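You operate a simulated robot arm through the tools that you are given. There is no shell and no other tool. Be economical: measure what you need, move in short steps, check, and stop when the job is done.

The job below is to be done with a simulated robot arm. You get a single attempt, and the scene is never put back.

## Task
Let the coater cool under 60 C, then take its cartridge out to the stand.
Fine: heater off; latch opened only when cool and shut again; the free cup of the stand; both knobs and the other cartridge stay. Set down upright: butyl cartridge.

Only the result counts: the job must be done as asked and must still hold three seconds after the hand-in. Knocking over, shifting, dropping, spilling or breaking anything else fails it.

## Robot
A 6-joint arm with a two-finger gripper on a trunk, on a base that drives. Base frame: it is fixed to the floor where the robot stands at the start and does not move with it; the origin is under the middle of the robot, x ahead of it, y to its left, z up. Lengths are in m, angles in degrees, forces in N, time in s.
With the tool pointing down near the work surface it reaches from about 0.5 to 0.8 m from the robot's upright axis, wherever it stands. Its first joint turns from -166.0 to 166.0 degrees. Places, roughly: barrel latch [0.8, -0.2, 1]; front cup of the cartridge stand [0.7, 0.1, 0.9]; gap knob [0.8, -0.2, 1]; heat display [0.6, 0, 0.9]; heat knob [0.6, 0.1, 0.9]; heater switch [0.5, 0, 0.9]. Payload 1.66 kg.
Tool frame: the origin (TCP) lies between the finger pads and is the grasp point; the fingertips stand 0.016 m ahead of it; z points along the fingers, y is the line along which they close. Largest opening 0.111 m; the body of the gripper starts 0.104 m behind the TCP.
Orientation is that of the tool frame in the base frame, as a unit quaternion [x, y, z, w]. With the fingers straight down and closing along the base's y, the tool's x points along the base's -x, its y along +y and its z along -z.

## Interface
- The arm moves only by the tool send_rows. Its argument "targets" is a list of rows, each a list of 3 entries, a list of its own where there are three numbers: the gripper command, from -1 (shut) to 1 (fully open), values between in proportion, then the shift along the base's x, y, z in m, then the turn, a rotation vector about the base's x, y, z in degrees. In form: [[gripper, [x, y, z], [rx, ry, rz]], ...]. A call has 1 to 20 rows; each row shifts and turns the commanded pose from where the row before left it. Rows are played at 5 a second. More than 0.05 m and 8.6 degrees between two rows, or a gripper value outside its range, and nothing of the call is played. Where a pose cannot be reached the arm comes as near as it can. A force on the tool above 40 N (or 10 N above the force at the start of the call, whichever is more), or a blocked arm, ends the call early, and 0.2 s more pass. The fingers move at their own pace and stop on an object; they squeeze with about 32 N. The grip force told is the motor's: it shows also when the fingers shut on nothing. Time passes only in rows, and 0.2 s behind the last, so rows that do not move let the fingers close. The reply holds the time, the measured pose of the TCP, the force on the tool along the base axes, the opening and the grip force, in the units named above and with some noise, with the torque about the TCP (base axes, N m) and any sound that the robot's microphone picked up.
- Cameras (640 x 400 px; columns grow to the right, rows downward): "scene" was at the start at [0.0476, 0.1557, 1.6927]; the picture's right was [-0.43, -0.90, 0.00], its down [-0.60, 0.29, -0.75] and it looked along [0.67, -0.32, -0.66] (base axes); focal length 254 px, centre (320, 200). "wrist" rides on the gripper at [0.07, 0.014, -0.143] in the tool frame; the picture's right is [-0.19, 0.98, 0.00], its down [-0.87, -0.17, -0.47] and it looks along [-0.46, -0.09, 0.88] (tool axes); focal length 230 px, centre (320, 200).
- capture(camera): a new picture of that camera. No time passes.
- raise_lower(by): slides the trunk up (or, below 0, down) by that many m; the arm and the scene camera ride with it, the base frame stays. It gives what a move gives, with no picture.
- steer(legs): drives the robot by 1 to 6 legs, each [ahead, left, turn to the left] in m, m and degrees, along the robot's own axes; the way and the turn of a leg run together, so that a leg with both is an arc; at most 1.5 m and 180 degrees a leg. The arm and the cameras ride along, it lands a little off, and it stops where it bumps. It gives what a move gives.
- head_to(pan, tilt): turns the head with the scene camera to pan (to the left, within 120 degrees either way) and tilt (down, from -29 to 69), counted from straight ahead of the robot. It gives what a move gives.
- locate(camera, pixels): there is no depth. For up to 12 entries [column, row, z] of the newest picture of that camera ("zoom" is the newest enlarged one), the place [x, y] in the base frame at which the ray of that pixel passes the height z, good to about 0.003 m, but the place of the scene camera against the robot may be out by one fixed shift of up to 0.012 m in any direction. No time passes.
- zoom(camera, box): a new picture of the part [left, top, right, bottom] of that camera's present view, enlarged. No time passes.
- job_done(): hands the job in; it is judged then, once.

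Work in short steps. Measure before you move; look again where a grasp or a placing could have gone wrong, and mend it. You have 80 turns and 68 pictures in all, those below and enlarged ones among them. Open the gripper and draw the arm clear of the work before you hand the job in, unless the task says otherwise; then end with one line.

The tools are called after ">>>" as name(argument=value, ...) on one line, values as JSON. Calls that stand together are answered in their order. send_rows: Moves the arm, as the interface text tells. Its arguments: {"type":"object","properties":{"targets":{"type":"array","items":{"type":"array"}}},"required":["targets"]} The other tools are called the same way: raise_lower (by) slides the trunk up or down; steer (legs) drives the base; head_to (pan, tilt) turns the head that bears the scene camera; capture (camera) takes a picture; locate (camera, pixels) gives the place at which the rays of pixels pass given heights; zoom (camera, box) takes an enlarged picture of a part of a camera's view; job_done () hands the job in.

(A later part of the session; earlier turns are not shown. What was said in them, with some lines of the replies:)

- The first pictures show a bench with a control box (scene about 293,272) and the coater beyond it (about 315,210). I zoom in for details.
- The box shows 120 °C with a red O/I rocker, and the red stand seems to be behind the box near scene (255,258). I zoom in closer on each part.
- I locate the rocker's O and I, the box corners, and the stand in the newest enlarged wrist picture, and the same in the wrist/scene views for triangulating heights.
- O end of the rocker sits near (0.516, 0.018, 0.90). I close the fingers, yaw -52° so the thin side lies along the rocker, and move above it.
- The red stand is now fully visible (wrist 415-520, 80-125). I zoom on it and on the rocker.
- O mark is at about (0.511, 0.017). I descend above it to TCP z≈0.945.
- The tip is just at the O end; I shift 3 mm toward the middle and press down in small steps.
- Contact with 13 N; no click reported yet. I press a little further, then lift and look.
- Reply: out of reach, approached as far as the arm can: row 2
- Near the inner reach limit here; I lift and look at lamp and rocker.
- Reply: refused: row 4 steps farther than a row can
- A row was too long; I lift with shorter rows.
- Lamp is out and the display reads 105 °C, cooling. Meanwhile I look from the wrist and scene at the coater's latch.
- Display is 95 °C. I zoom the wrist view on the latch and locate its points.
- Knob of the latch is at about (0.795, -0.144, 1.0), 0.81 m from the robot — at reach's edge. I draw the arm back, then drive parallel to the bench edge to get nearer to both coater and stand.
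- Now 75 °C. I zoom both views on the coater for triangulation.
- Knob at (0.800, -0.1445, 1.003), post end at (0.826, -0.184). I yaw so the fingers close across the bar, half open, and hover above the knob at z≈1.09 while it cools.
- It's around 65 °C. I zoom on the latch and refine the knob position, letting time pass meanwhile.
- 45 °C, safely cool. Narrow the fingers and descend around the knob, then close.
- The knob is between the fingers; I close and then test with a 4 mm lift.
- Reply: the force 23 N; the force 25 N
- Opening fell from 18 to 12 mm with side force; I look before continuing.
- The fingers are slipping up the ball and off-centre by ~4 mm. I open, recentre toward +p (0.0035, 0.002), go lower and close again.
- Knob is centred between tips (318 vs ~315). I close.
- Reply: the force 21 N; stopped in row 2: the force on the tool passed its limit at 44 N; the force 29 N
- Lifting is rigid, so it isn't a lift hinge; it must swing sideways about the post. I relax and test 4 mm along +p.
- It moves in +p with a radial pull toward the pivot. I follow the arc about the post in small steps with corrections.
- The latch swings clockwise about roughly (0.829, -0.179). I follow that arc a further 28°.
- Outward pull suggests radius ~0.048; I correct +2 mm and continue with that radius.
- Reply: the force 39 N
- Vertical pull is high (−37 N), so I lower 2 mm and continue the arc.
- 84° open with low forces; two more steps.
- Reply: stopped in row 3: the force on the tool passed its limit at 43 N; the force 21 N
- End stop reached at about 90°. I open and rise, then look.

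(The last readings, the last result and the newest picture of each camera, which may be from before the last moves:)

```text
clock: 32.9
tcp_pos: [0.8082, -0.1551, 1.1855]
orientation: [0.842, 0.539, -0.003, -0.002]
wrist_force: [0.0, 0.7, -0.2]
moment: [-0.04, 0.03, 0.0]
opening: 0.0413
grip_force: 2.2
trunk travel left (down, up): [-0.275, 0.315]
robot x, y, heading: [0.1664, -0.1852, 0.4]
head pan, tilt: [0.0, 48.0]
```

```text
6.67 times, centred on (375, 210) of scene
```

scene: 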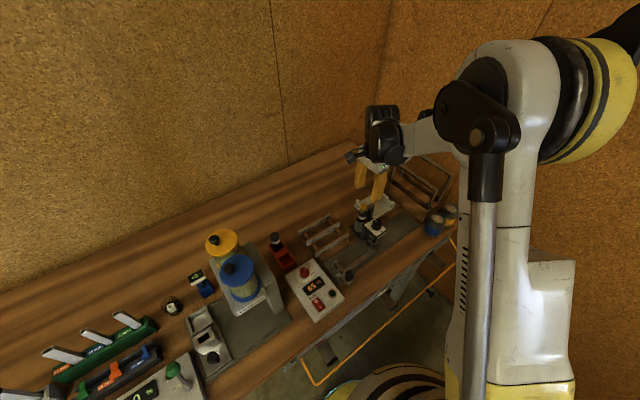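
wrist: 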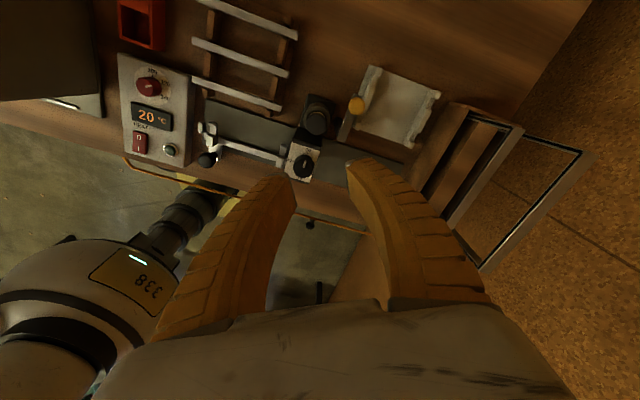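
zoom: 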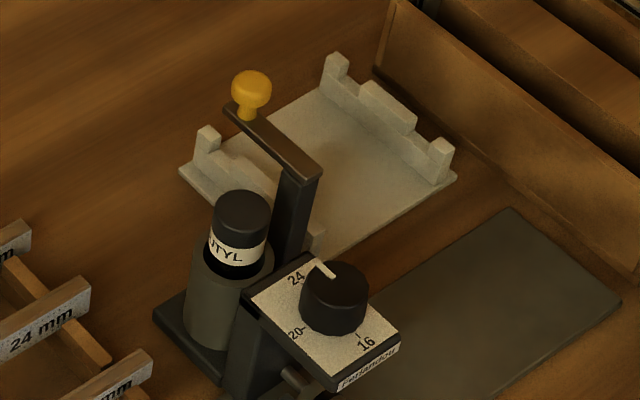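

Latch is open (knob now over the tray), cartridge exposed, 20 °C. I zoom on the wrist view to measure the cartridge, panel and post.

>>> zoom(camera="wrist", box=[270, 70, 390, 200])

>>> zoom(camera="wrist", box=[100, 0, 220, 130])

>>> locate(camera="wrist", pixels=[[357, 105, 1.0], [318, 119, 0.97], [318, 119, 0.98], [303, 165, 0.97], [120, 45, 0.9], [165, 47, 0.9], [122, 8, 0.9], [150, 45, 0.9]])

```text
3.08 times, centred on (330, 135) of wrist
```

zoom: 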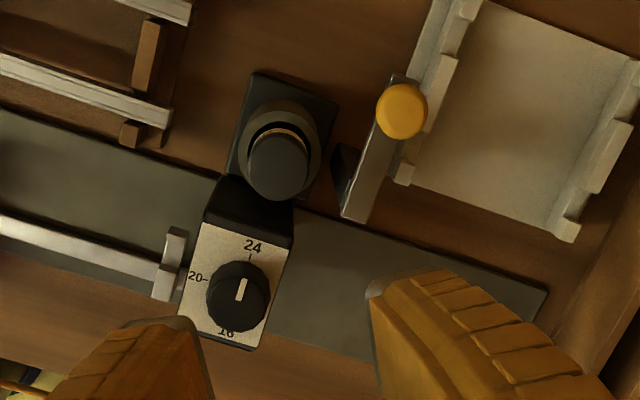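

```text
3.08 times, centred on (160, 65) of wrist
```

zoom: 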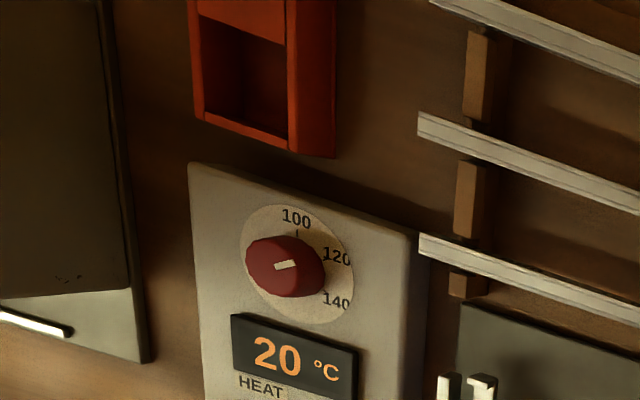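

```text
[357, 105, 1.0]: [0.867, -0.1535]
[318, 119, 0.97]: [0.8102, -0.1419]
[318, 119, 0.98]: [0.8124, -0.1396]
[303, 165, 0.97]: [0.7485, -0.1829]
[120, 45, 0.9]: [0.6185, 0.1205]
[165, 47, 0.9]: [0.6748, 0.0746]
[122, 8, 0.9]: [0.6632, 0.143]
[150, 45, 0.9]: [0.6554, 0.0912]
```

>>> locate(camera="wrist", pixels=[[316.7, 123.8, 0.97], [316.7, 123.8, 0.985], [307.2, 123.8, 0.975], [326.4, 123.8, 0.975], [315.5, 141, 0.95], [338, 130, 0.98], [342, 138, 0.98], [291, 117, 0.87], [351, 95, 0.87], [315.5, 104, 0.95]])

>>> locate(camera="scene", pixels=[[361.4, 209.8, 0.97], [361.4, 209.8, 0.985], [357, 210.5, 0.975], [365.5, 210.5, 0.975]])

```text
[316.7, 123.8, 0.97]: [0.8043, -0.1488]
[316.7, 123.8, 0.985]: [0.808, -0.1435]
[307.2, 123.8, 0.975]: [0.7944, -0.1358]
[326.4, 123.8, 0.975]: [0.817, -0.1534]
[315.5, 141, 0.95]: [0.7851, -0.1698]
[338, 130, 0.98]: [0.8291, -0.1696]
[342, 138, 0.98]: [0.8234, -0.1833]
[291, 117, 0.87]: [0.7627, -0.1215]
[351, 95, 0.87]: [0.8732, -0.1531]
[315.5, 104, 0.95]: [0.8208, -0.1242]
```

```text
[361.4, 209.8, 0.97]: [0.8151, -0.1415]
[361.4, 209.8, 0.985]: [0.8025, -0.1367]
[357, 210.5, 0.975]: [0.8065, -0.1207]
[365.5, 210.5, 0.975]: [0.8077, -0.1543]
```

I check the panel plate's height by triangulating its corners next to the barrel.

>>> locate(camera="wrist", pixels=[[292, 142.1, 0.93], [292, 142.1, 0.96], [320.9, 149.6, 0.93], [320.9, 149.6, 0.96], [316.7, 123.8, 0.98]])

>>> locate(camera="scene", pixels=[[363.5, 223.8, 0.93], [363.5, 223.8, 0.96], [373.5, 217.8, 0.93], [373.5, 217.8, 0.96]])

```text
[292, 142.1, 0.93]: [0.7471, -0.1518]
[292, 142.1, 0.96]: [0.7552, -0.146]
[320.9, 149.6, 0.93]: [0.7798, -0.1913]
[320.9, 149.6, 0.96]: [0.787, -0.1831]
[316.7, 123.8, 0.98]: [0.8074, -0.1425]
```

```text
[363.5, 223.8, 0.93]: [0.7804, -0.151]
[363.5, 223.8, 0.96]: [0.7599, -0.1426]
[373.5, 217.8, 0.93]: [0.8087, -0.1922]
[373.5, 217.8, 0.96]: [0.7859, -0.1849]
```

Plate edge is 40 mm from the cap centre, so closing along p with a 41 mm opening is clear. I move above the cap with yaw back to −57° and look straight on.

>>> send_rows(targets=[[-0.3, [0, 0.001, -0.01], [0, 0, 7.2]], [-0.3, [0, 0.001, -0.01], [0, 0, 7.2]], [-0.3, [0, 0.001, -0.01], [0, 0, 7.2]], [-0.3, [0, 0.001, -0.01], [0, 0, 7.2]], [-0.3, [0, 0.001, -0.01], [0, 0, 7.2]], [-0.3, [0, 0.002, -0.02], [0, 0, 7.2]], [-0.3, [-0.001, 0.002, -0.02], [0, 0, 7.2]], [-0.3, [-0.002, 0.002, -0.02], [0, 0, 7.3]], [-0.3, [0, 0, 0], [0, 0, 0]]])

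>>> zoom(camera="wrist", box=[240, 90, 400, 220])

```text
clock: 34.9
tcp_pos: [0.8057, -0.1474, 1.0746]
orientation: [0.478, 0.878, -0.004, 0.0]
wrist_force: [0.2, 0.2, -0.2]
moment: [0.0, -0.03, 0.01]
opening: 0.0414
grip_force: 1.4
trunk travel left (down, up): [-0.275, 0.315]
robot x, y, heading: [0.1665, -0.1811, 0.4]
head pan, tilt: [0.0, 48.0]
```

```text
3.08 times, centred on (320, 155) of wrist
```

zoom: 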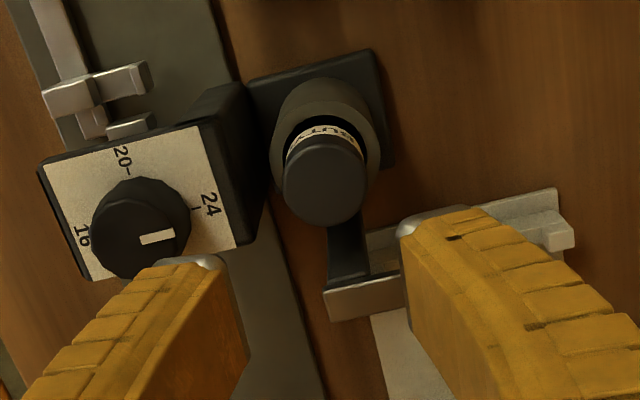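

>>> locate(camera="zoom", pixels=[[325, 184, 0.98], [325, 184, 0.97], [283, 184, 0.98], [368, 184, 0.98], [325, 110, 0.945], [347, 270, 0.98]])

```text
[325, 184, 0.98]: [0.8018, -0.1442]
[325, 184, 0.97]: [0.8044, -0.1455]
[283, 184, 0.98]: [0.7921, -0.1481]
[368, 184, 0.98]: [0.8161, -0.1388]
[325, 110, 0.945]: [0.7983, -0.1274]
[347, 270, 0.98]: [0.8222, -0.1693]
```

Cap centre (0.803, -0.1445). I shift (−0.002, +0.003) and descend to TCP z≈0.973.

>>> send_rows(targets=[[-0.3, [-0.002, 0.003, -0.03], [0, 0, 0]], [-0.3, [0, 0, -0.03], [0, 0, 0]], [-0.3, [0, 0, -0.02], [0, 0, 0]], [-0.3, [0, 0, -0.012], [0, 0, 0]], [-0.3, [0, 0, -0.01], [0, 0, 0]], [-0.3, [0, 0, 0], [0, 0, 0]]])

>>> zoom(camera="wrist", box=[240, 90, 400, 220])

>>> zoom(camera="scene", box=[345, 180, 395, 230])

```text
clock: 36.3
tcp_pos: [0.8023, -0.1423, 0.9751]
orientation: [0.479, 0.878, -0.003, 0.0]
wrist_force: [0.2, 1.0, 0.0]
moment: [0.0, -0.01, 0.0]
opening: 0.0415
grip_force: 1.9
trunk travel left (down, up): [-0.275, 0.315]
robot x, y, heading: [0.1703, -0.1844, 0.2]
head pan, tilt: [0.0, 48.0]
```

```text
3.08 times, centred on (320, 155) of wrist
```

zoom: 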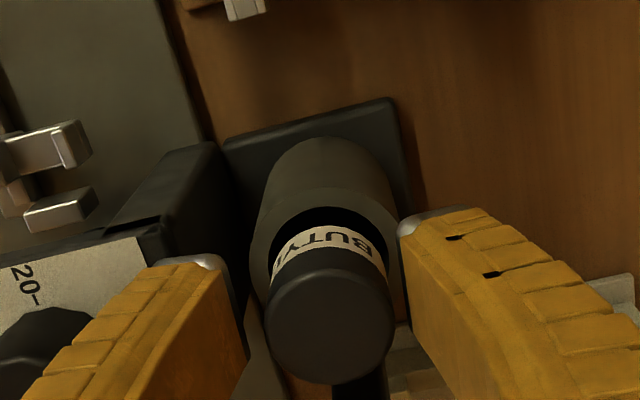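

```text
8.00 times, centred on (370, 205) of scene
```

zoom: 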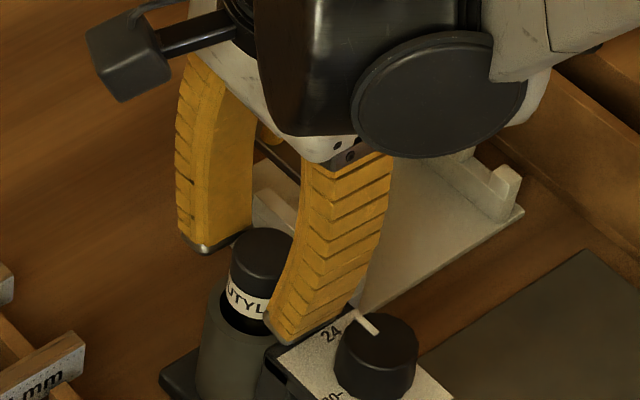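

Cap is ~2 mm toward +p from the finger middle; I shift, lower 3 mm and close.

>>> send_rows(targets=[[-0.3, [0.0018, 0.0011, 0], [0, 0, 0]], [-0.3, [0, 0, -0.003], [0, 0, 0]], [-0.6, [0, 0, 0], [0, 0, 0]], [-1, [0, 0, 0], [0, 0, 0]], [-1, [0, 0, 0], [0, 0, 0]], [-1, [0, 0, 0], [0, 0, 0]]])

```text
clock: 37.7
tcp_pos: [0.8051, -0.1432, 0.9729]
orientation: [0.479, 0.878, -0.003, 0.0]
wrist_force: [1.5, -1.7, 6.2]
moment: [-0.24, -0.24, -0.03]
opening: 0.0253
grip_force: 31.8
trunk travel left (down, up): [-0.275, 0.315]
robot x, y, heading: [0.1674, -0.1812, 0.4]
head pan, tilt: [0.0, 48.0]
```

Gripped at 25 mm. I lift slowly first.

>>> send_rows(targets=[[-1, [0, 0, 0.005], [0, 0, 0]], [-1, [0, 0, 0.01], [0, 0, 0]], [-1, [0, 0, 0.015], [0, 0, 0]], [-1, [0, 0, 0.02], [0, 0, 0]], [-1, [0, 0, 0.03], [0, 0, 0]], [-1, [0, 0, 0.03], [0, 0, 0]], [-1, [0, 0, 0.03], [0, 0, 0]], [-1, [0, 0, 0], [0, 0, 0]]])

>>> capture(camera="scene")

>>> capture(camera="wrist")

```text
clock: 39.5
tcp_pos: [0.8053, -0.1407, 1.1127]
orientation: [0.479, 0.878, -0.004, -0.001]
wrist_force: [-1.6, -0.3, -0.5]
moment: [0.0, 0.01, 0.01]
opening: 0.0221
grip_force: 31.7
trunk travel left (down, up): [-0.275, 0.315]
robot x, y, heading: [0.165, -0.1825, 0.5]
head pan, tilt: [0.0, 48.0]
```

```text
24 pictures are left
```

scene: 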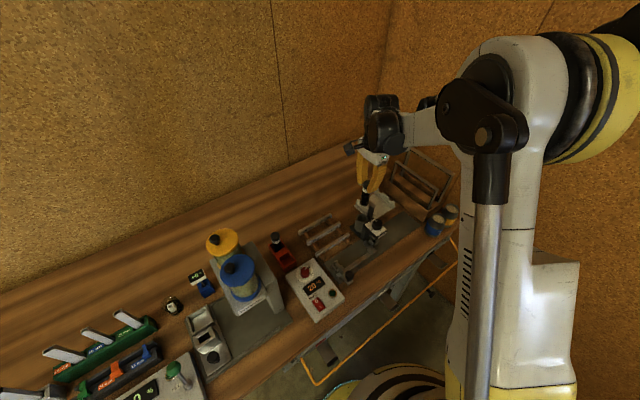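

```text
23 pictures are left
```

wrist: 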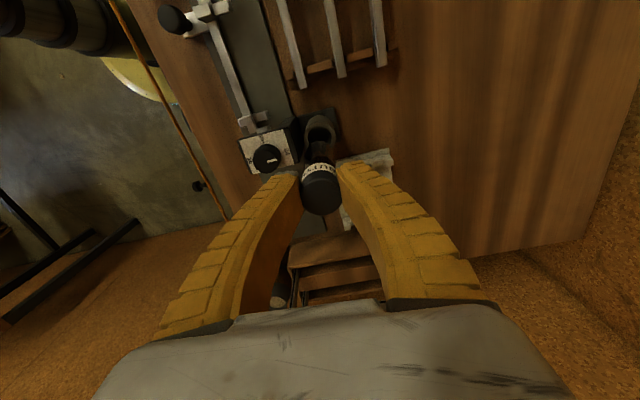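

The cartridge seems lifted; I zoom to check grip and length.

>>> zoom(camera="scene", box=[335, 150, 405, 250])

>>> zoom(camera="wrist", box=[270, 100, 370, 220])

```text
4.00 times, centred on (370, 200) of scene
```

zoom: 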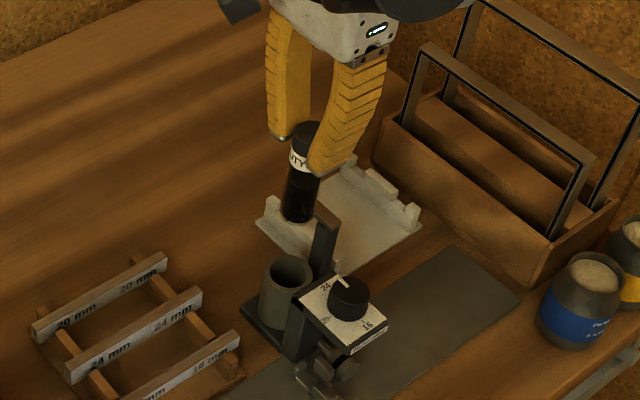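

```text
3.33 times, centred on (320, 160) of wrist
```

zoom: 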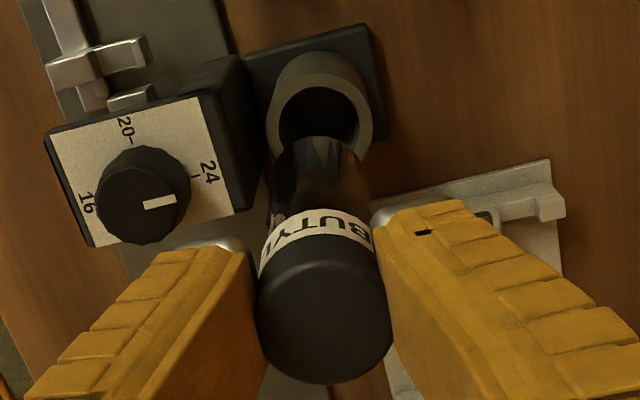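

The cartridge hangs upright and clear of the barrel. I check jar positions and the stand in the scene picture before carrying it over.

>>> zoom(camera="scene", box=[195, 215, 315, 315])

>>> locate(camera="scene", pixels=[[236, 272, 1.1], [236, 272, 1.15], [258, 280, 1.05], [222, 240, 1.1], [277, 247, 0.97], [277, 247, 0.95]])

```text
4.00 times, centred on (255, 265) of scene
```

zoom: 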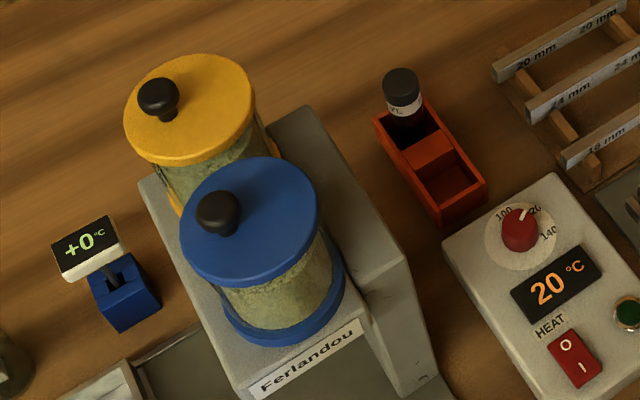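

```text
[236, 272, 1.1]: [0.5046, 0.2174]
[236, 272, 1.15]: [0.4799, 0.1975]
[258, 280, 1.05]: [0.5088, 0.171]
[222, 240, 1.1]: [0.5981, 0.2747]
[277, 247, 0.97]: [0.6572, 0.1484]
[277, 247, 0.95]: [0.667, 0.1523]
```

The Ferlandou block stands close on the stand's left; I will turn to yaw +33° (camera toward the box, fingers across the stand) while carrying to hover over the free front cup.

>>> send_rows(targets=[[-1, [-0.013, 0.023, 0.002], [0, 0, 8]], [-1, [-0.013, 0.023, 0.002], [0, 0, 8]], [-1, [-0.013, 0.023, 0.002], [0, 0, 8]], [-1, [-0.013, 0.023, 0.002], [0, 0, 8]], [-1, [-0.013, 0.023, 0.002], [0, 0, 8]], [-1, [-0.013, 0.023, 0.002], [0, 0, 8]], [-1, [-0.013, 0.023, 0.002], [0, 0, 8]], [-1, [-0.013, 0.023, 0.002], [0, 0, 8]], [-1, [-0.013, 0.023, 0.002], [0, 0, 8]], [-1, [-0.013, 0.023, 0.002], [0, 0, 8]], [-1, [-0.013, 0.023, 0.002], [0, 0, 8]], [-1, [0, 0.005, 0], [0, 0, 2]], [-1, [0, 0, 0], [0, 0, 0]]])

>>> capture(camera="wrist")

>>> capture(camera="scene")

```text
clock: 42.3
tcp_pos: [0.6623, 0.117, 1.1345]
orientation: [-0.283, 0.959, -0.003, 0.003]
wrist_force: [1.2, -1.5, -0.4]
moment: [-0.03, 0.02, -0.02]
opening: 0.0219
grip_force: 31.8
trunk travel left (down, up): [-0.275, 0.315]
robot x, y, heading: [0.1654, -0.1856, 0.3]
head pan, tilt: [0.0, 48.0]
```

```text
19 pictures are left
```

wrist: 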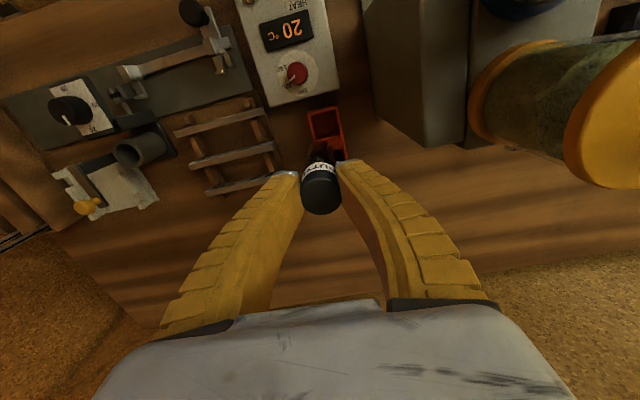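

```text
18 pictures are left
```

scene: 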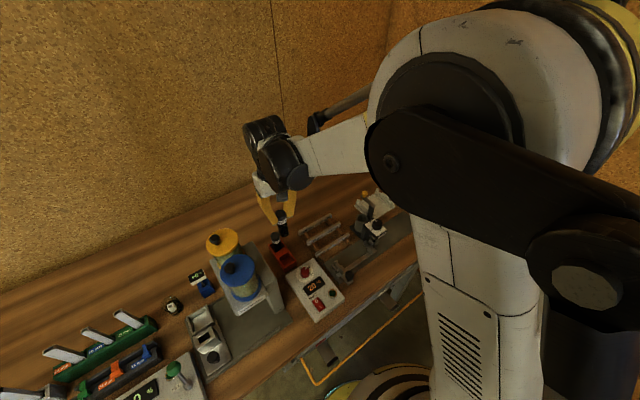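

>>> zoom(camera="wrist", box=[270, 90, 380, 220])

>>> locate(camera="zoom", pixels=[[235, 70, 0.9], [370, 50, 0.9], [250, 165, 0.9], [395, 145, 0.9], [315, 110, 0.9]])

>>> zoom(camera="scene", box=[245, 195, 325, 295])

```text
3.08 times, centred on (325, 155) of wrist
```

zoom: 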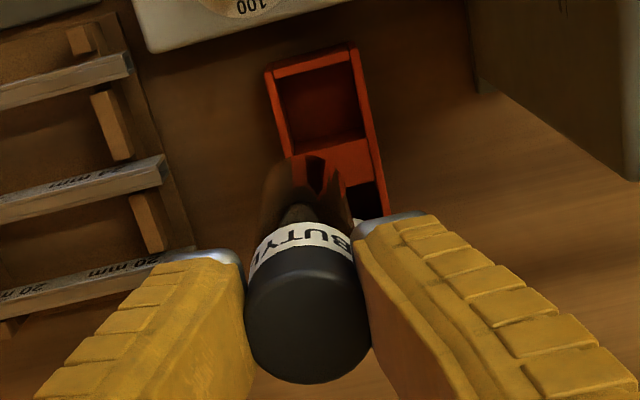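

```text
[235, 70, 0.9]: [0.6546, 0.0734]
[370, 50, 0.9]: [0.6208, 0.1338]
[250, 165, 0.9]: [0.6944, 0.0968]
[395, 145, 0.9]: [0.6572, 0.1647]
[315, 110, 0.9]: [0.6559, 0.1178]
```

```text
4.00 times, centred on (285, 245) of scene
```

zoom: 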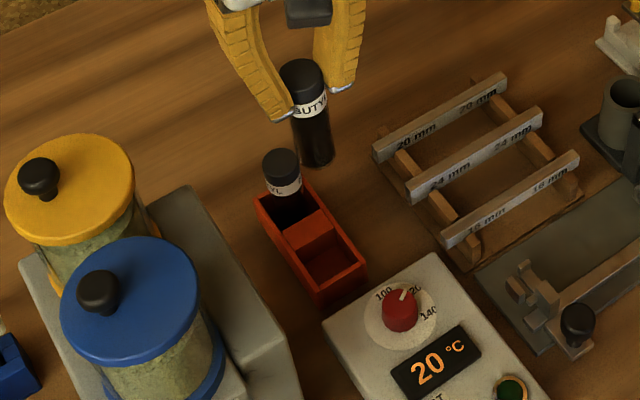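

I triangulate the rim height of the free cup from both views.

>>> locate(camera="zoom", pixels=[[367, 263, 0.88], [367, 263, 0.91], [318, 290, 0.88], [318, 290, 0.91], [327, 210, 0.9], [290, 237, 0.9], [282, 158, 0.97]])

>>> locate(camera="wrist", pixels=[[307.1, 113.4, 0.88], [307.1, 113.4, 0.91], [335.4, 104, 0.88], [335.4, 104, 0.91], [314, 113, 0.9], [334.5, 109.5, 0.9], [341, 135, 0.9], [320, 141, 0.9]])

```text
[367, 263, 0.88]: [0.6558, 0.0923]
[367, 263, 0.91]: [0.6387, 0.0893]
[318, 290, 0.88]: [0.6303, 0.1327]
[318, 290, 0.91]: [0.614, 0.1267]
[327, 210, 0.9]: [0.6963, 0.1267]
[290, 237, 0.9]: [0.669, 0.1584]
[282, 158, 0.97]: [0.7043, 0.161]
```

```text
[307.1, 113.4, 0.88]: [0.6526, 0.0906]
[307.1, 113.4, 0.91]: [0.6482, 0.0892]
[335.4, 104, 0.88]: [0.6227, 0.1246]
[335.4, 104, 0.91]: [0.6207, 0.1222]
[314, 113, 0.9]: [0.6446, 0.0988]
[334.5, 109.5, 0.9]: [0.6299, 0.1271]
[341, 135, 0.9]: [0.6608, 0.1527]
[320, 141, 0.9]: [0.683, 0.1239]
```

Rim is near z≈0.895. I zoom tighter on the free cup to measure its inner opening.

>>> zoom(camera="wrist", box=[300, 95, 350, 150])

```text
7.27 times, centred on (325, 122) of wrist
```

zoom: 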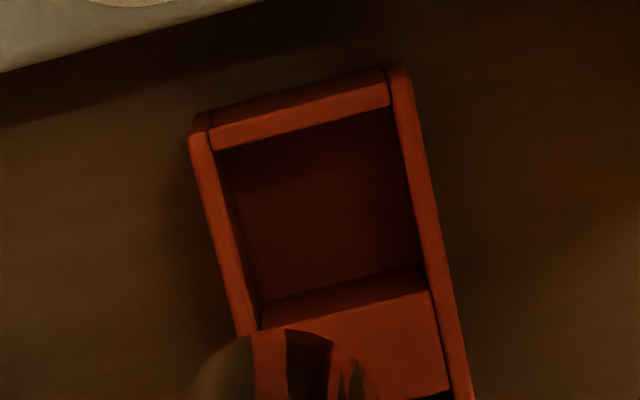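

>>> locate(camera="zoom", pixels=[[215, 152, 0.895], [392, 107, 0.895], [428, 290, 0.895], [262, 330, 0.895], [324, 220, 0.895], [324, 220, 0.88], [230, 165, 0.87], [410, 265, 0.87]])

```text
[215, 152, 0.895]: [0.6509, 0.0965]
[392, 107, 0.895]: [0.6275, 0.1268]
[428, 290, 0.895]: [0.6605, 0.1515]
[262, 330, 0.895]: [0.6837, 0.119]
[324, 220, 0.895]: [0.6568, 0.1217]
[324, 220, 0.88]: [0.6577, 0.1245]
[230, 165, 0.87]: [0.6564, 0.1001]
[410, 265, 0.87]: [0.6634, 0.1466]
```

Free cup centre is (0.656, 0.1235), inner 38×41 mm. I shift there and lower until the bottom is just above the rim.

>>> send_rows(targets=[[-1, [-0.0065, 0.0065, 0], [0, 0, 0]], [-1, [0, 0, -0.03], [0, 0, 0]], [-1, [0, 0, -0.03], [0, 0, 0]], [-1, [0, 0, -0.03], [0, 0, 0]], [-1, [0, 0, -0.015], [0, 0, 0]], [-1, [0, 0, 0], [0, 0, 0]]])

>>> zoom(camera="wrist", box=[270, 90, 380, 220])

>>> zoom(camera="scene", box=[255, 215, 315, 285])

```text
clock: 43.7
tcp_pos: [0.6549, 0.1228, 1.0271]
orientation: [-0.282, 0.959, -0.003, 0.004]
wrist_force: [0.0, -0.1, -1.0]
moment: [0.0, -0.02, -0.01]
opening: 0.0218
grip_force: 31.9
trunk travel left (down, up): [-0.275, 0.315]
robot x, y, heading: [0.1676, -0.1824, 0.1]
head pan, tilt: [0.0, 48.0]
```

```text
3.08 times, centred on (325, 155) of wrist
```

zoom: 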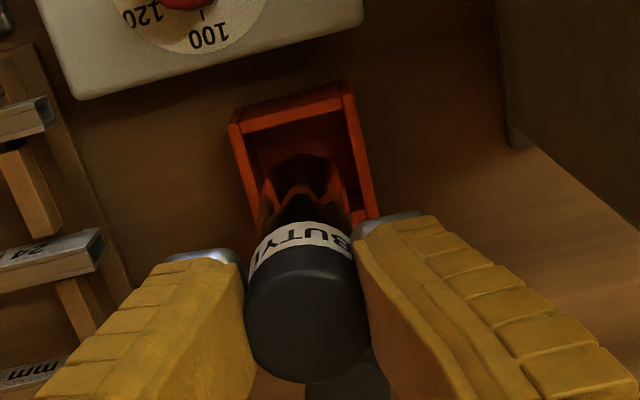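

```text
5.71 times, centred on (285, 250) of scene
```

zoom: 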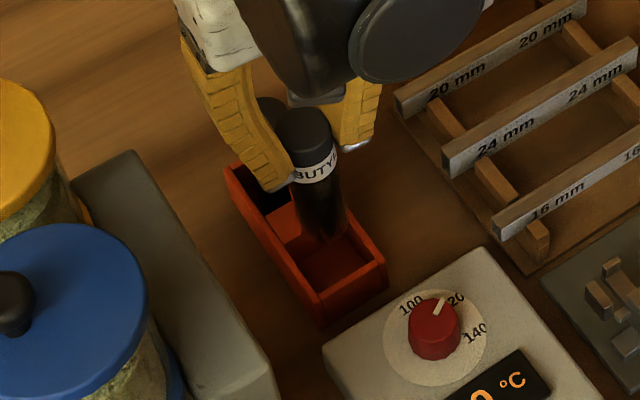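

The bottom is over the free cup. I lower it in small steps.

>>> send_rows(targets=[[-1, [0, 0, -0.01], [0, 0, 0]], [-1, [0, 0, -0.01], [0, 0, 0]], [-1, [0, 0, -0.01], [0, 0, 0]], [-1, [0, 0, -0.01], [0, 0, 0]], [-1, [0, 0, -0.005], [0, 0, 0]], [-1, [0, 0, 0], [0, 0, 0]]])

>>> zoom(camera="scene", box=[255, 215, 315, 285])

```text
clock: 45.1
tcp_pos: [0.6559, 0.1227, 0.9822]
orientation: [-0.282, 0.959, -0.003, 0.003]
wrist_force: [1.0, 0.0, -0.6]
moment: [0.0, -0.01, -0.01]
opening: 0.0217
grip_force: 31.8
trunk travel left (down, up): [-0.275, 0.315]
robot x, y, heading: [0.1707, -0.1841, 0.5]
head pan, tilt: [0.0, 48.0]
```

```text
5.71 times, centred on (285, 250) of scene
```

zoom: 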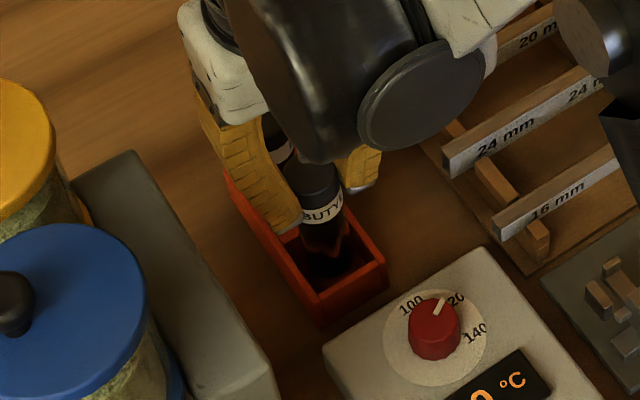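

It is inside the cup without contact; I creep down 3 mm a row until contact.

>>> send_rows(targets=[[-1, [0, 0, -0.003], [0, 0, 0]], [-1, [0, 0, -0.003], [0, 0, 0]], [-1, [0, 0, -0.003], [0, 0, 0]], [-1, [0, 0, -0.003], [0, 0, 0]], [-1, [0, 0, 0], [0, 0, 0]]])

```text
clock: 46.3
tcp_pos: [0.6549, 0.1228, 0.9709]
orientation: [-0.283, 0.959, -0.003, 0.004]
wrist_force: [0.2, -0.3, 0.2]
moment: [0.03, -0.02, 0.0]
opening: 0.0216
grip_force: 32.0
trunk travel left (down, up): [-0.275, 0.315]
robot x, y, heading: [0.1699, -0.1861, 0.2]
head pan, tilt: [0.0, 48.0]
```

>>> send_rows(targets=[[-1, [0, 0, -0.003], [0, 0, 0]], [-1, [0, 0, -0.003], [0, 0, 0]], [-1, [0, 0, -0.002], [0, 0, 0]], [-1, [0, 0, 0], [0, 0, 0]]])

```text
clock: 47.3
tcp_pos: [0.6554, 0.1238, 0.9648]
orientation: [-0.283, 0.959, -0.003, 0.003]
wrist_force: [-0.5, 0.2, -1.2]
moment: [0.01, -0.03, 0.0]
opening: 0.0212
grip_force: 32.2
trunk travel left (down, up): [-0.275, 0.315]
robot x, y, heading: [0.1671, -0.1797, 0.2]
head pan, tilt: [0.0, 48.0]
```

No contact yet; continue creeping.

>>> send_rows(targets=[[-1, [0, 0, -0.003], [0, 0, 0]], [-1, [0, 0, -0.002], [0, 0, 0]], [-1, [0, 0, -0.002], [0, 0, 0]], [-1, [0, 0, 0], [0, 0, 0]]])

>>> zoom(camera="wrist", box=[260, 80, 400, 220])

```text
clock: 48.3
tcp_pos: [0.655, 0.1212, 0.9575]
orientation: [-0.282, 0.959, -0.002, 0.003]
wrist_force: [-1.9, -3.4, 19.7]
moment: [-0.1, 0.13, 0.01]
opening: 0.0255
grip_force: 31.5
trunk travel left (down, up): [-0.275, 0.315]
robot x, y, heading: [0.1652, -0.1828, 0.2]
head pan, tilt: [0.0, 48.0]
```

```text
2.86 times, centred on (330, 150) of wrist
```

zoom: 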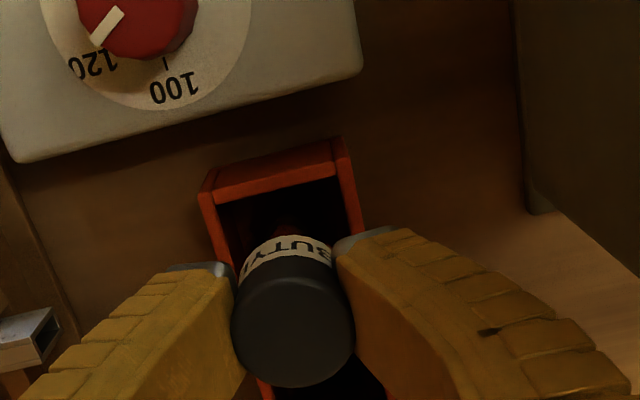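

Contact (≈20 N) on the cup floor. I ease off 1.5 mm, open slowly and rise straight up.

>>> send_rows(targets=[[-1, [0, 0, 0.0015], [0, 0, 0]], [-0.55, [0, 0, 0], [0, 0, 0]], [-0.35, [0, 0, 0], [0, 0, 0]], [-0.2, [0, 0, 0], [0, 0, 0]], [-0.2, [0, 0, 0.015], [0, 0, 0]], [-0.2, [0, 0, 0.03], [0, 0, 0]], [-0.2, [0, 0, 0.04], [0, 0, 0]], [-0.2, [0, 0, 0.04], [0, 0, 0]], [-0.2, [0, 0, 0.03], [0, 0, 0]], [-0.2, [0, 0, 0], [0, 0, 0]]])

>>> zoom(camera="wrist", box=[260, 80, 400, 220])

>>> zoom(camera="scene", box=[255, 215, 315, 285])

```text
clock: 50.5
tcp_pos: [0.657, 0.1243, 1.1131]
orientation: [-0.282, 0.959, -0.002, 0.003]
wrist_force: [0.2, -0.5, 0.2]
moment: [0.01, 0.01, -0.02]
opening: 0.0468
grip_force: 1.7
trunk travel left (down, up): [-0.275, 0.315]
robot x, y, heading: [0.1662, -0.1844, 0.3]
head pan, tilt: [0.0, 48.0]
```

```text
2.86 times, centred on (330, 150) of wrist
```

zoom: 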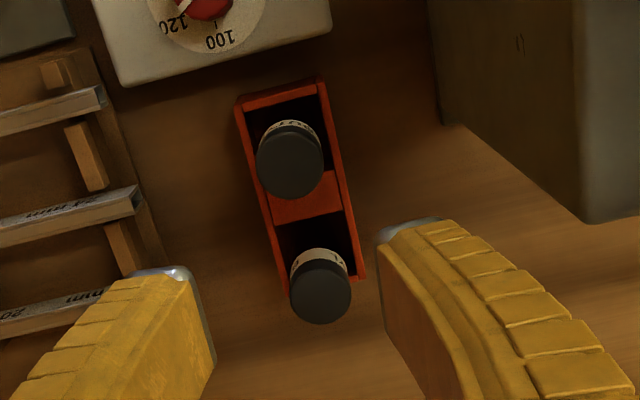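

```text
5.71 times, centred on (285, 250) of scene
```

zoom: 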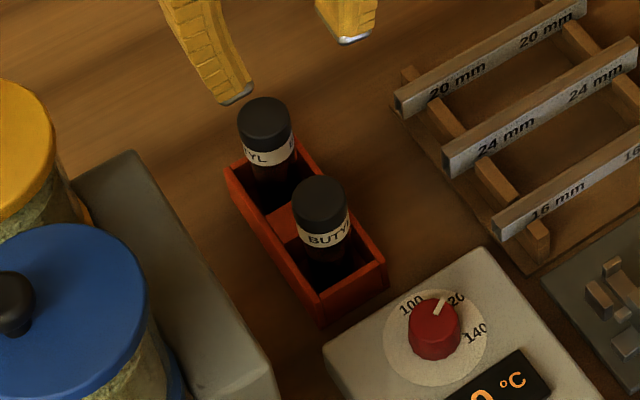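

The butyl cartridge stands upright in the front cup, equal in height to the other. Next I return to the latch knob (0.868, −0.1545) turning to yaw −147° on the way.

>>> send_rows(targets=[[-0.3, [0.005, -0.01, 0.01], [0, 0, -8]], [-0.3, [0.01, -0.013, 0.005], [0, 0, -8.2]], [-0.3, [0.01, -0.013, 0.005], [0, 0, -8.2]], [-0.3, [0.01, -0.013, 0], [0, 0, -8.2]], [-0.3, [0.01, -0.013, 0], [0, 0, -8.2]], [-0.3, [0.01, -0.013, 0], [0, 0, -8.2]], [-0.3, [0.01, -0.013, 0], [0, 0, -8.2]], [-0.3, [0.01, -0.013, 0], [0, 0, -8.2]], [-0.3, [0.01, -0.013, 0], [0, 0, -8.2]], [-0.3, [0.01, -0.013, 0], [0, 0, -8.2]], [-0.3, [0.01, -0.013, 0], [0, 0, -8.2]], [-0.3, [0.01, -0.013, 0], [0, 0, -8.2]], [-0.3, [0.01, -0.013, 0], [0, 0, -8.2]], [-0.3, [0.01, -0.013, 0], [0, 0, -8.2]], [-0.3, [0.01, -0.013, 0], [0, 0, -8.2]], [-0.3, [0.01, -0.013, 0], [0, 0, -8.2]], [-0.3, [0.01, -0.013, 0], [0, 0, -8.2]], [-0.3, [0.01, -0.013, 0], [0, 0, -8.2]], [-0.3, [0.01, -0.013, 0], [0, 0, -8.2]], [-0.3, [0.01, -0.013, 0], [0, 0, -8.2]]])

>>> send_rows(targets=[[-0.3, [0.008, -0.011, -0.01], [0, 0, -8.2]], [-0.3, [0.008, -0.011, -0.02], [0, 0, -8.2]], [-0.3, [0, 0, -0.02], [0, 0, 0]], [-0.3, [0, 0, 0], [0, 0, 0]]])

>>> capture(camera="wrist")

```text
clock: 54.7
tcp_pos: [0.8508, -0.1338, 1.1325]
orientation: [0.91, 0.414, -0.003, -0.003]
wrist_force: [-0.6, -0.1, -0.8]
moment: [0.04, 0.03, 0.02]
opening: 0.0414
grip_force: 2.1
trunk travel left (down, up): [-0.275, 0.315]
robot x, y, heading: [0.1688, -0.1829, 0.4]
head pan, tilt: [0.0, 48.0]
```

```text
clock: 55.7
tcp_pos: [0.8679, -0.1551, 1.0835]
orientation: [0.96, 0.28, -0.003, -0.003]
wrist_force: [0.2, 0.0, -0.4]
moment: [0.01, -0.01, 0.01]
opening: 0.0414
grip_force: 2.1
trunk travel left (down, up): [-0.275, 0.315]
robot x, y, heading: [0.1657, -0.1851, 0.3]
head pan, tilt: [0.0, 48.0]
```

```text
8 pictures are left
```

wrist: 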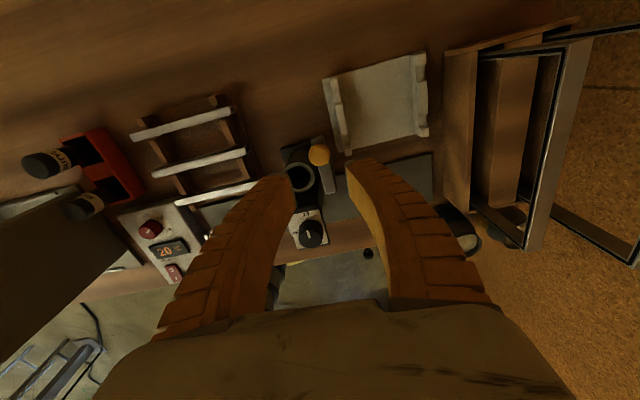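

The bar is aligned with the finger gap; I locate the knob (319,155).

>>> locate(camera="wrist", pixels=[[319, 155, 1.0], [319, 155, 1.005], [328, 183, 0.985]])

```text
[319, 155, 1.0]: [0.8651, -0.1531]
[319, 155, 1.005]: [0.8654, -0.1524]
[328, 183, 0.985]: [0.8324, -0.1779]
```

>>> send_rows(targets=[[-0.3, [-0.002, 0.0015, -0.03], [0, 0, 0]], [-0.3, [0, 0, -0.03], [0, 0, 0]], [-0.3, [0, 0, -0.015], [0, 0, 0]], [-0.3, [0, 0, -0.01], [0, 0, 0]], [-0.3, [0, 0, 0], [0, 0, 0]]])

>>> zoom(camera="wrist", box=[240, 90, 400, 220])

```text
clock: 56.9
tcp_pos: [0.864, -0.1534, 0.9979]
orientation: [0.96, 0.281, -0.003, -0.002]
wrist_force: [0.0, 0.2, -1.1]
moment: [-0.02, -0.03, 0.0]
opening: 0.0411
grip_force: 1.9
trunk travel left (down, up): [-0.275, 0.315]
robot x, y, heading: [0.1679, -0.1872, 0.1]
head pan, tilt: [0.0, 48.0]
```

```text
3.08 times, centred on (320, 155) of wrist
```

zoom: 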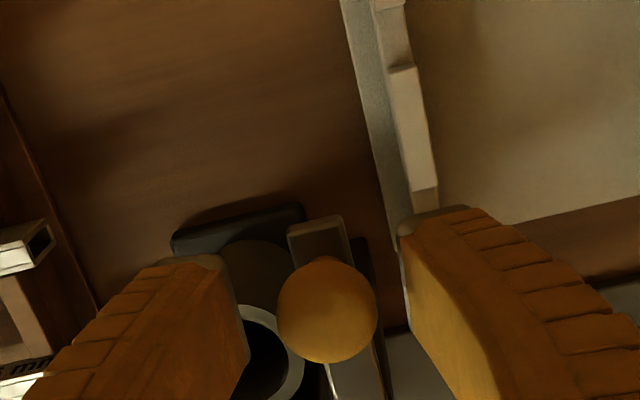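

Knob is between the fingers. I close, then swing the first part back.

>>> send_rows(targets=[[-1, [0, 0, 0], [0, 0, 0]], [-1, [0, 0, 0], [0, 0, 0]], [-1, [0, 0, 0], [0, 0, 0]]])

>>> send_rows(targets=[[-1, [-0.0037, 0.0043, 0], [0, 0, 7]], [-1, [-0.0042, 0.0039, 0], [0, 0, 7]], [-1, [-0.0047, 0.0034, 0], [0, 0, 7]], [-1, [0, 0, 0], [0, 0, 0]]])

```text
clock: 57.7
tcp_pos: [0.8644, -0.1534, 0.9968]
orientation: [0.96, 0.281, -0.004, -0.003]
wrist_force: [-4.7, 1.6, -25.6]
moment: [-0.03, 0.22, -0.19]
opening: 0.0132
grip_force: 34.0
trunk travel left (down, up): [-0.275, 0.315]
robot x, y, heading: [0.1677, -0.1807, 0.2]
head pan, tilt: [0.0, 48.0]
```

```text
clock: 58.7
tcp_pos: [0.8536, -0.1433, 0.9965]
orientation: [0.892, 0.452, -0.004, -0.002]
wrist_force: [2.6, 2.6, -14.5]
moment: [-0.46, 0.32, 0.02]
opening: 0.0132
grip_force: 33.9
trunk travel left (down, up): [-0.275, 0.315]
robot x, y, heading: [0.1698, -0.1856, 0.3]
head pan, tilt: [0.0, 48.0]
```

It follows with low forces; I go on, 1 mm lower to relax the vertical pull.

>>> send_rows(targets=[[-1, [-0.005, 0.0027, -0.001], [0, 0, 7]], [-1, [-0.0054, 0.0021, 0], [0, 0, 7]], [-1, [-0.0055, 0.0014, 0], [0, 0, 7]], [-1, [-0.0057, 0.0008, 0], [0, 0, 7]], [-1, [0, 0, 0], [0, 0, 0]]])

>>> send_rows(targets=[[-1, [-0.0058, 0, 0], [0, 0, 7]], [-1, [-0.0057, -0.0006, 0], [0, 0, 7]], [-1, [-0.0055, -0.0014, 0], [0, 0, 7]], [-1, [0, 0, 0], [0, 0, 0]]])

```text
clock: 59.9
tcp_pos: [0.832, -0.136, 0.9947]
orientation: [0.757, 0.654, -0.003, -0.001]
wrist_force: [7.3, 0.1, -16.5]
moment: [-0.33, 0.03, 0.34]
opening: 0.0122
grip_force: 34.5
trunk travel left (down, up): [-0.275, 0.315]
robot x, y, heading: [0.1705, -0.1851, 0.2]
head pan, tilt: [0.0, 48.0]
```

```text
clock: 60.9
tcp_pos: [0.8157, -0.1392, 0.9952]
orientation: [0.625, 0.781, -0.004, -0.002]
wrist_force: [11.3, -6.3, -22.9]
moment: [-0.23, -0.14, 0.42]
opening: 0.0117
grip_force: 34.2
trunk travel left (down, up): [-0.275, 0.315]
robot x, y, heading: [0.1696, -0.1817, 0.3]
head pan, tilt: [0.0, 48.0]
```

Near closed; I continue until the stop.

>>> send_rows(targets=[[-1, [-0.0054, -0.002, -0.001], [0, 0, 6]], [-1, [-0.0051, -0.0026, 0], [0, 0, 6]], [-1, [-0.003, -0.002, 0], [0, 0, 2]], [-1, [-0.002, -0.0013, 0], [0, 0, 0]], [-1, [0, 0, 0], [0, 0, 0]]])

>>> zoom(camera="scene", box=[335, 170, 415, 240])

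```text
clock: 62.0
tcp_pos: [0.8043, -0.1444, 0.994]
orientation: [0.525, 0.851, -0.003, 0.002]
wrist_force: [15.6, 1.4, -19.4]
moment: [-0.17, -0.02, -0.18]
opening: 0.0113
grip_force: 33.9
trunk travel left (down, up): [-0.275, 0.315]
robot x, y, heading: [0.1717, -0.1821, 0.3]
head pan, tilt: [0.0, 48.0]
stopped in row 5: the force on the tool passed its limit at 40 N (the readings are from after the stop); the commanded pose is now the measured one
```

```text
5.71 times, centred on (375, 205) of scene
```

zoom: 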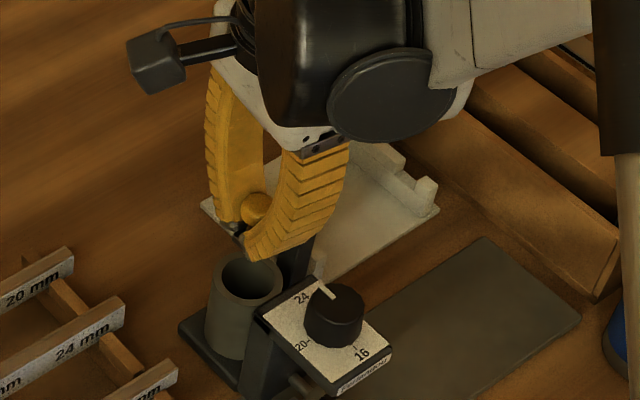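

The stop was reached at the original closed place. I open, rise and check.

>>> send_rows(targets=[[-0.3, [0, 0, 0], [0, 0, 0]], [-0.3, [0, 0, 0], [0, 0, 0]], [-0.3, [0, 0, 0.02], [0, 0, 0]], [-0.3, [0, 0, 0.04], [0, 0, 0]], [-0.3, [0, 0, 0.04], [0, 0, 0]], [-0.3, [-0.02, -0.01, 0.04], [0, 0, 0]], [-0.3, [-0.02, -0.01, 0.04], [0, 0, 0]], [-0.3, [-0.03, -0.02, 0.03], [0, 0, 0]], [-0.3, [-0.03, -0.02, 0.03], [0, 0, 0]], [-0.3, [0, 0, 0], [0, 0, 0]]])

>>> zoom(camera="scene", box=[335, 170, 415, 240])

```text
clock: 64.2
tcp_pos: [0.7004, -0.2066, 1.2375]
orientation: [0.525, 0.851, -0.002, 0.001]
wrist_force: [-0.2, -0.7, -0.3]
moment: [-0.02, -0.01, -0.01]
opening: 0.0412
grip_force: 1.8
trunk travel left (down, up): [-0.275, 0.315]
robot x, y, heading: [0.171, -0.1792, 0.3]
head pan, tilt: [0.0, 48.0]
```

```text
5.71 times, centred on (375, 205) of scene
```

zoom: 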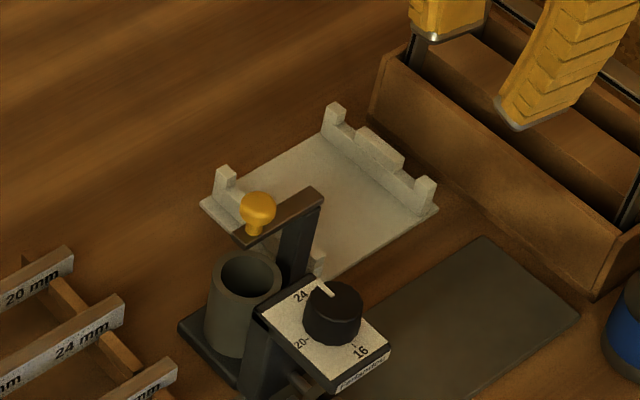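

The latch is shut as at the start and the gap knob unchanged. One last overall look before handing in.

>>> send_rows(targets=[[1, [-0.02, 0, 0.03], [0, 0, 0]], [1, [-0.02, 0, 0.03], [0, 0, 0]], [1, [0, 0, 0], [0, 0, 0]]])

>>> zoom(camera="scene", box=[250, 190, 410, 320])

```text
clock: 65.0
tcp_pos: [0.6597, -0.205, 1.2985]
orientation: [0.525, 0.851, -0.002, 0.001]
wrist_force: [-0.2, 0.3, -0.5]
moment: [-0.02, 0.01, -0.02]
opening: 0.1109
grip_force: 0.1
trunk travel left (down, up): [-0.275, 0.315]
robot x, y, heading: [0.1735, -0.1857, 0.5]
head pan, tilt: [0.0, 48.0]
```

```text
3.08 times, centred on (330, 255) of scene
```

zoom: 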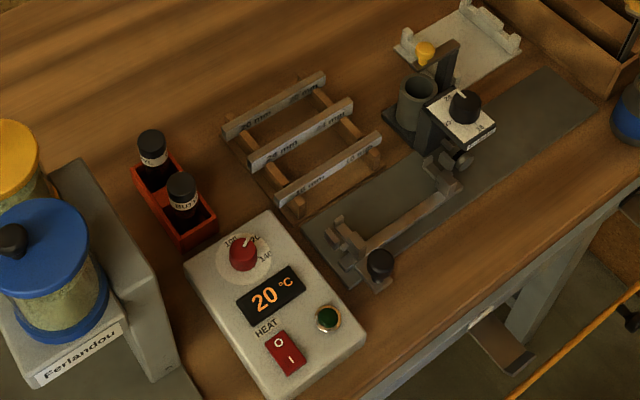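

Heater is off at 20 °C, both cartridges stand upright in the stand, the latch is shut and both knobs are as they were. I hand in.

>>> job_done()

```text
The job is handed in.
```

The job is handed in: I turned the heater off and opened the latch only once the coater read 45 °C. The butyl cartridge now stands upright in the free front cup, the latch is shut again, and both knobs and the other cartridge look unmoved in the last picture.
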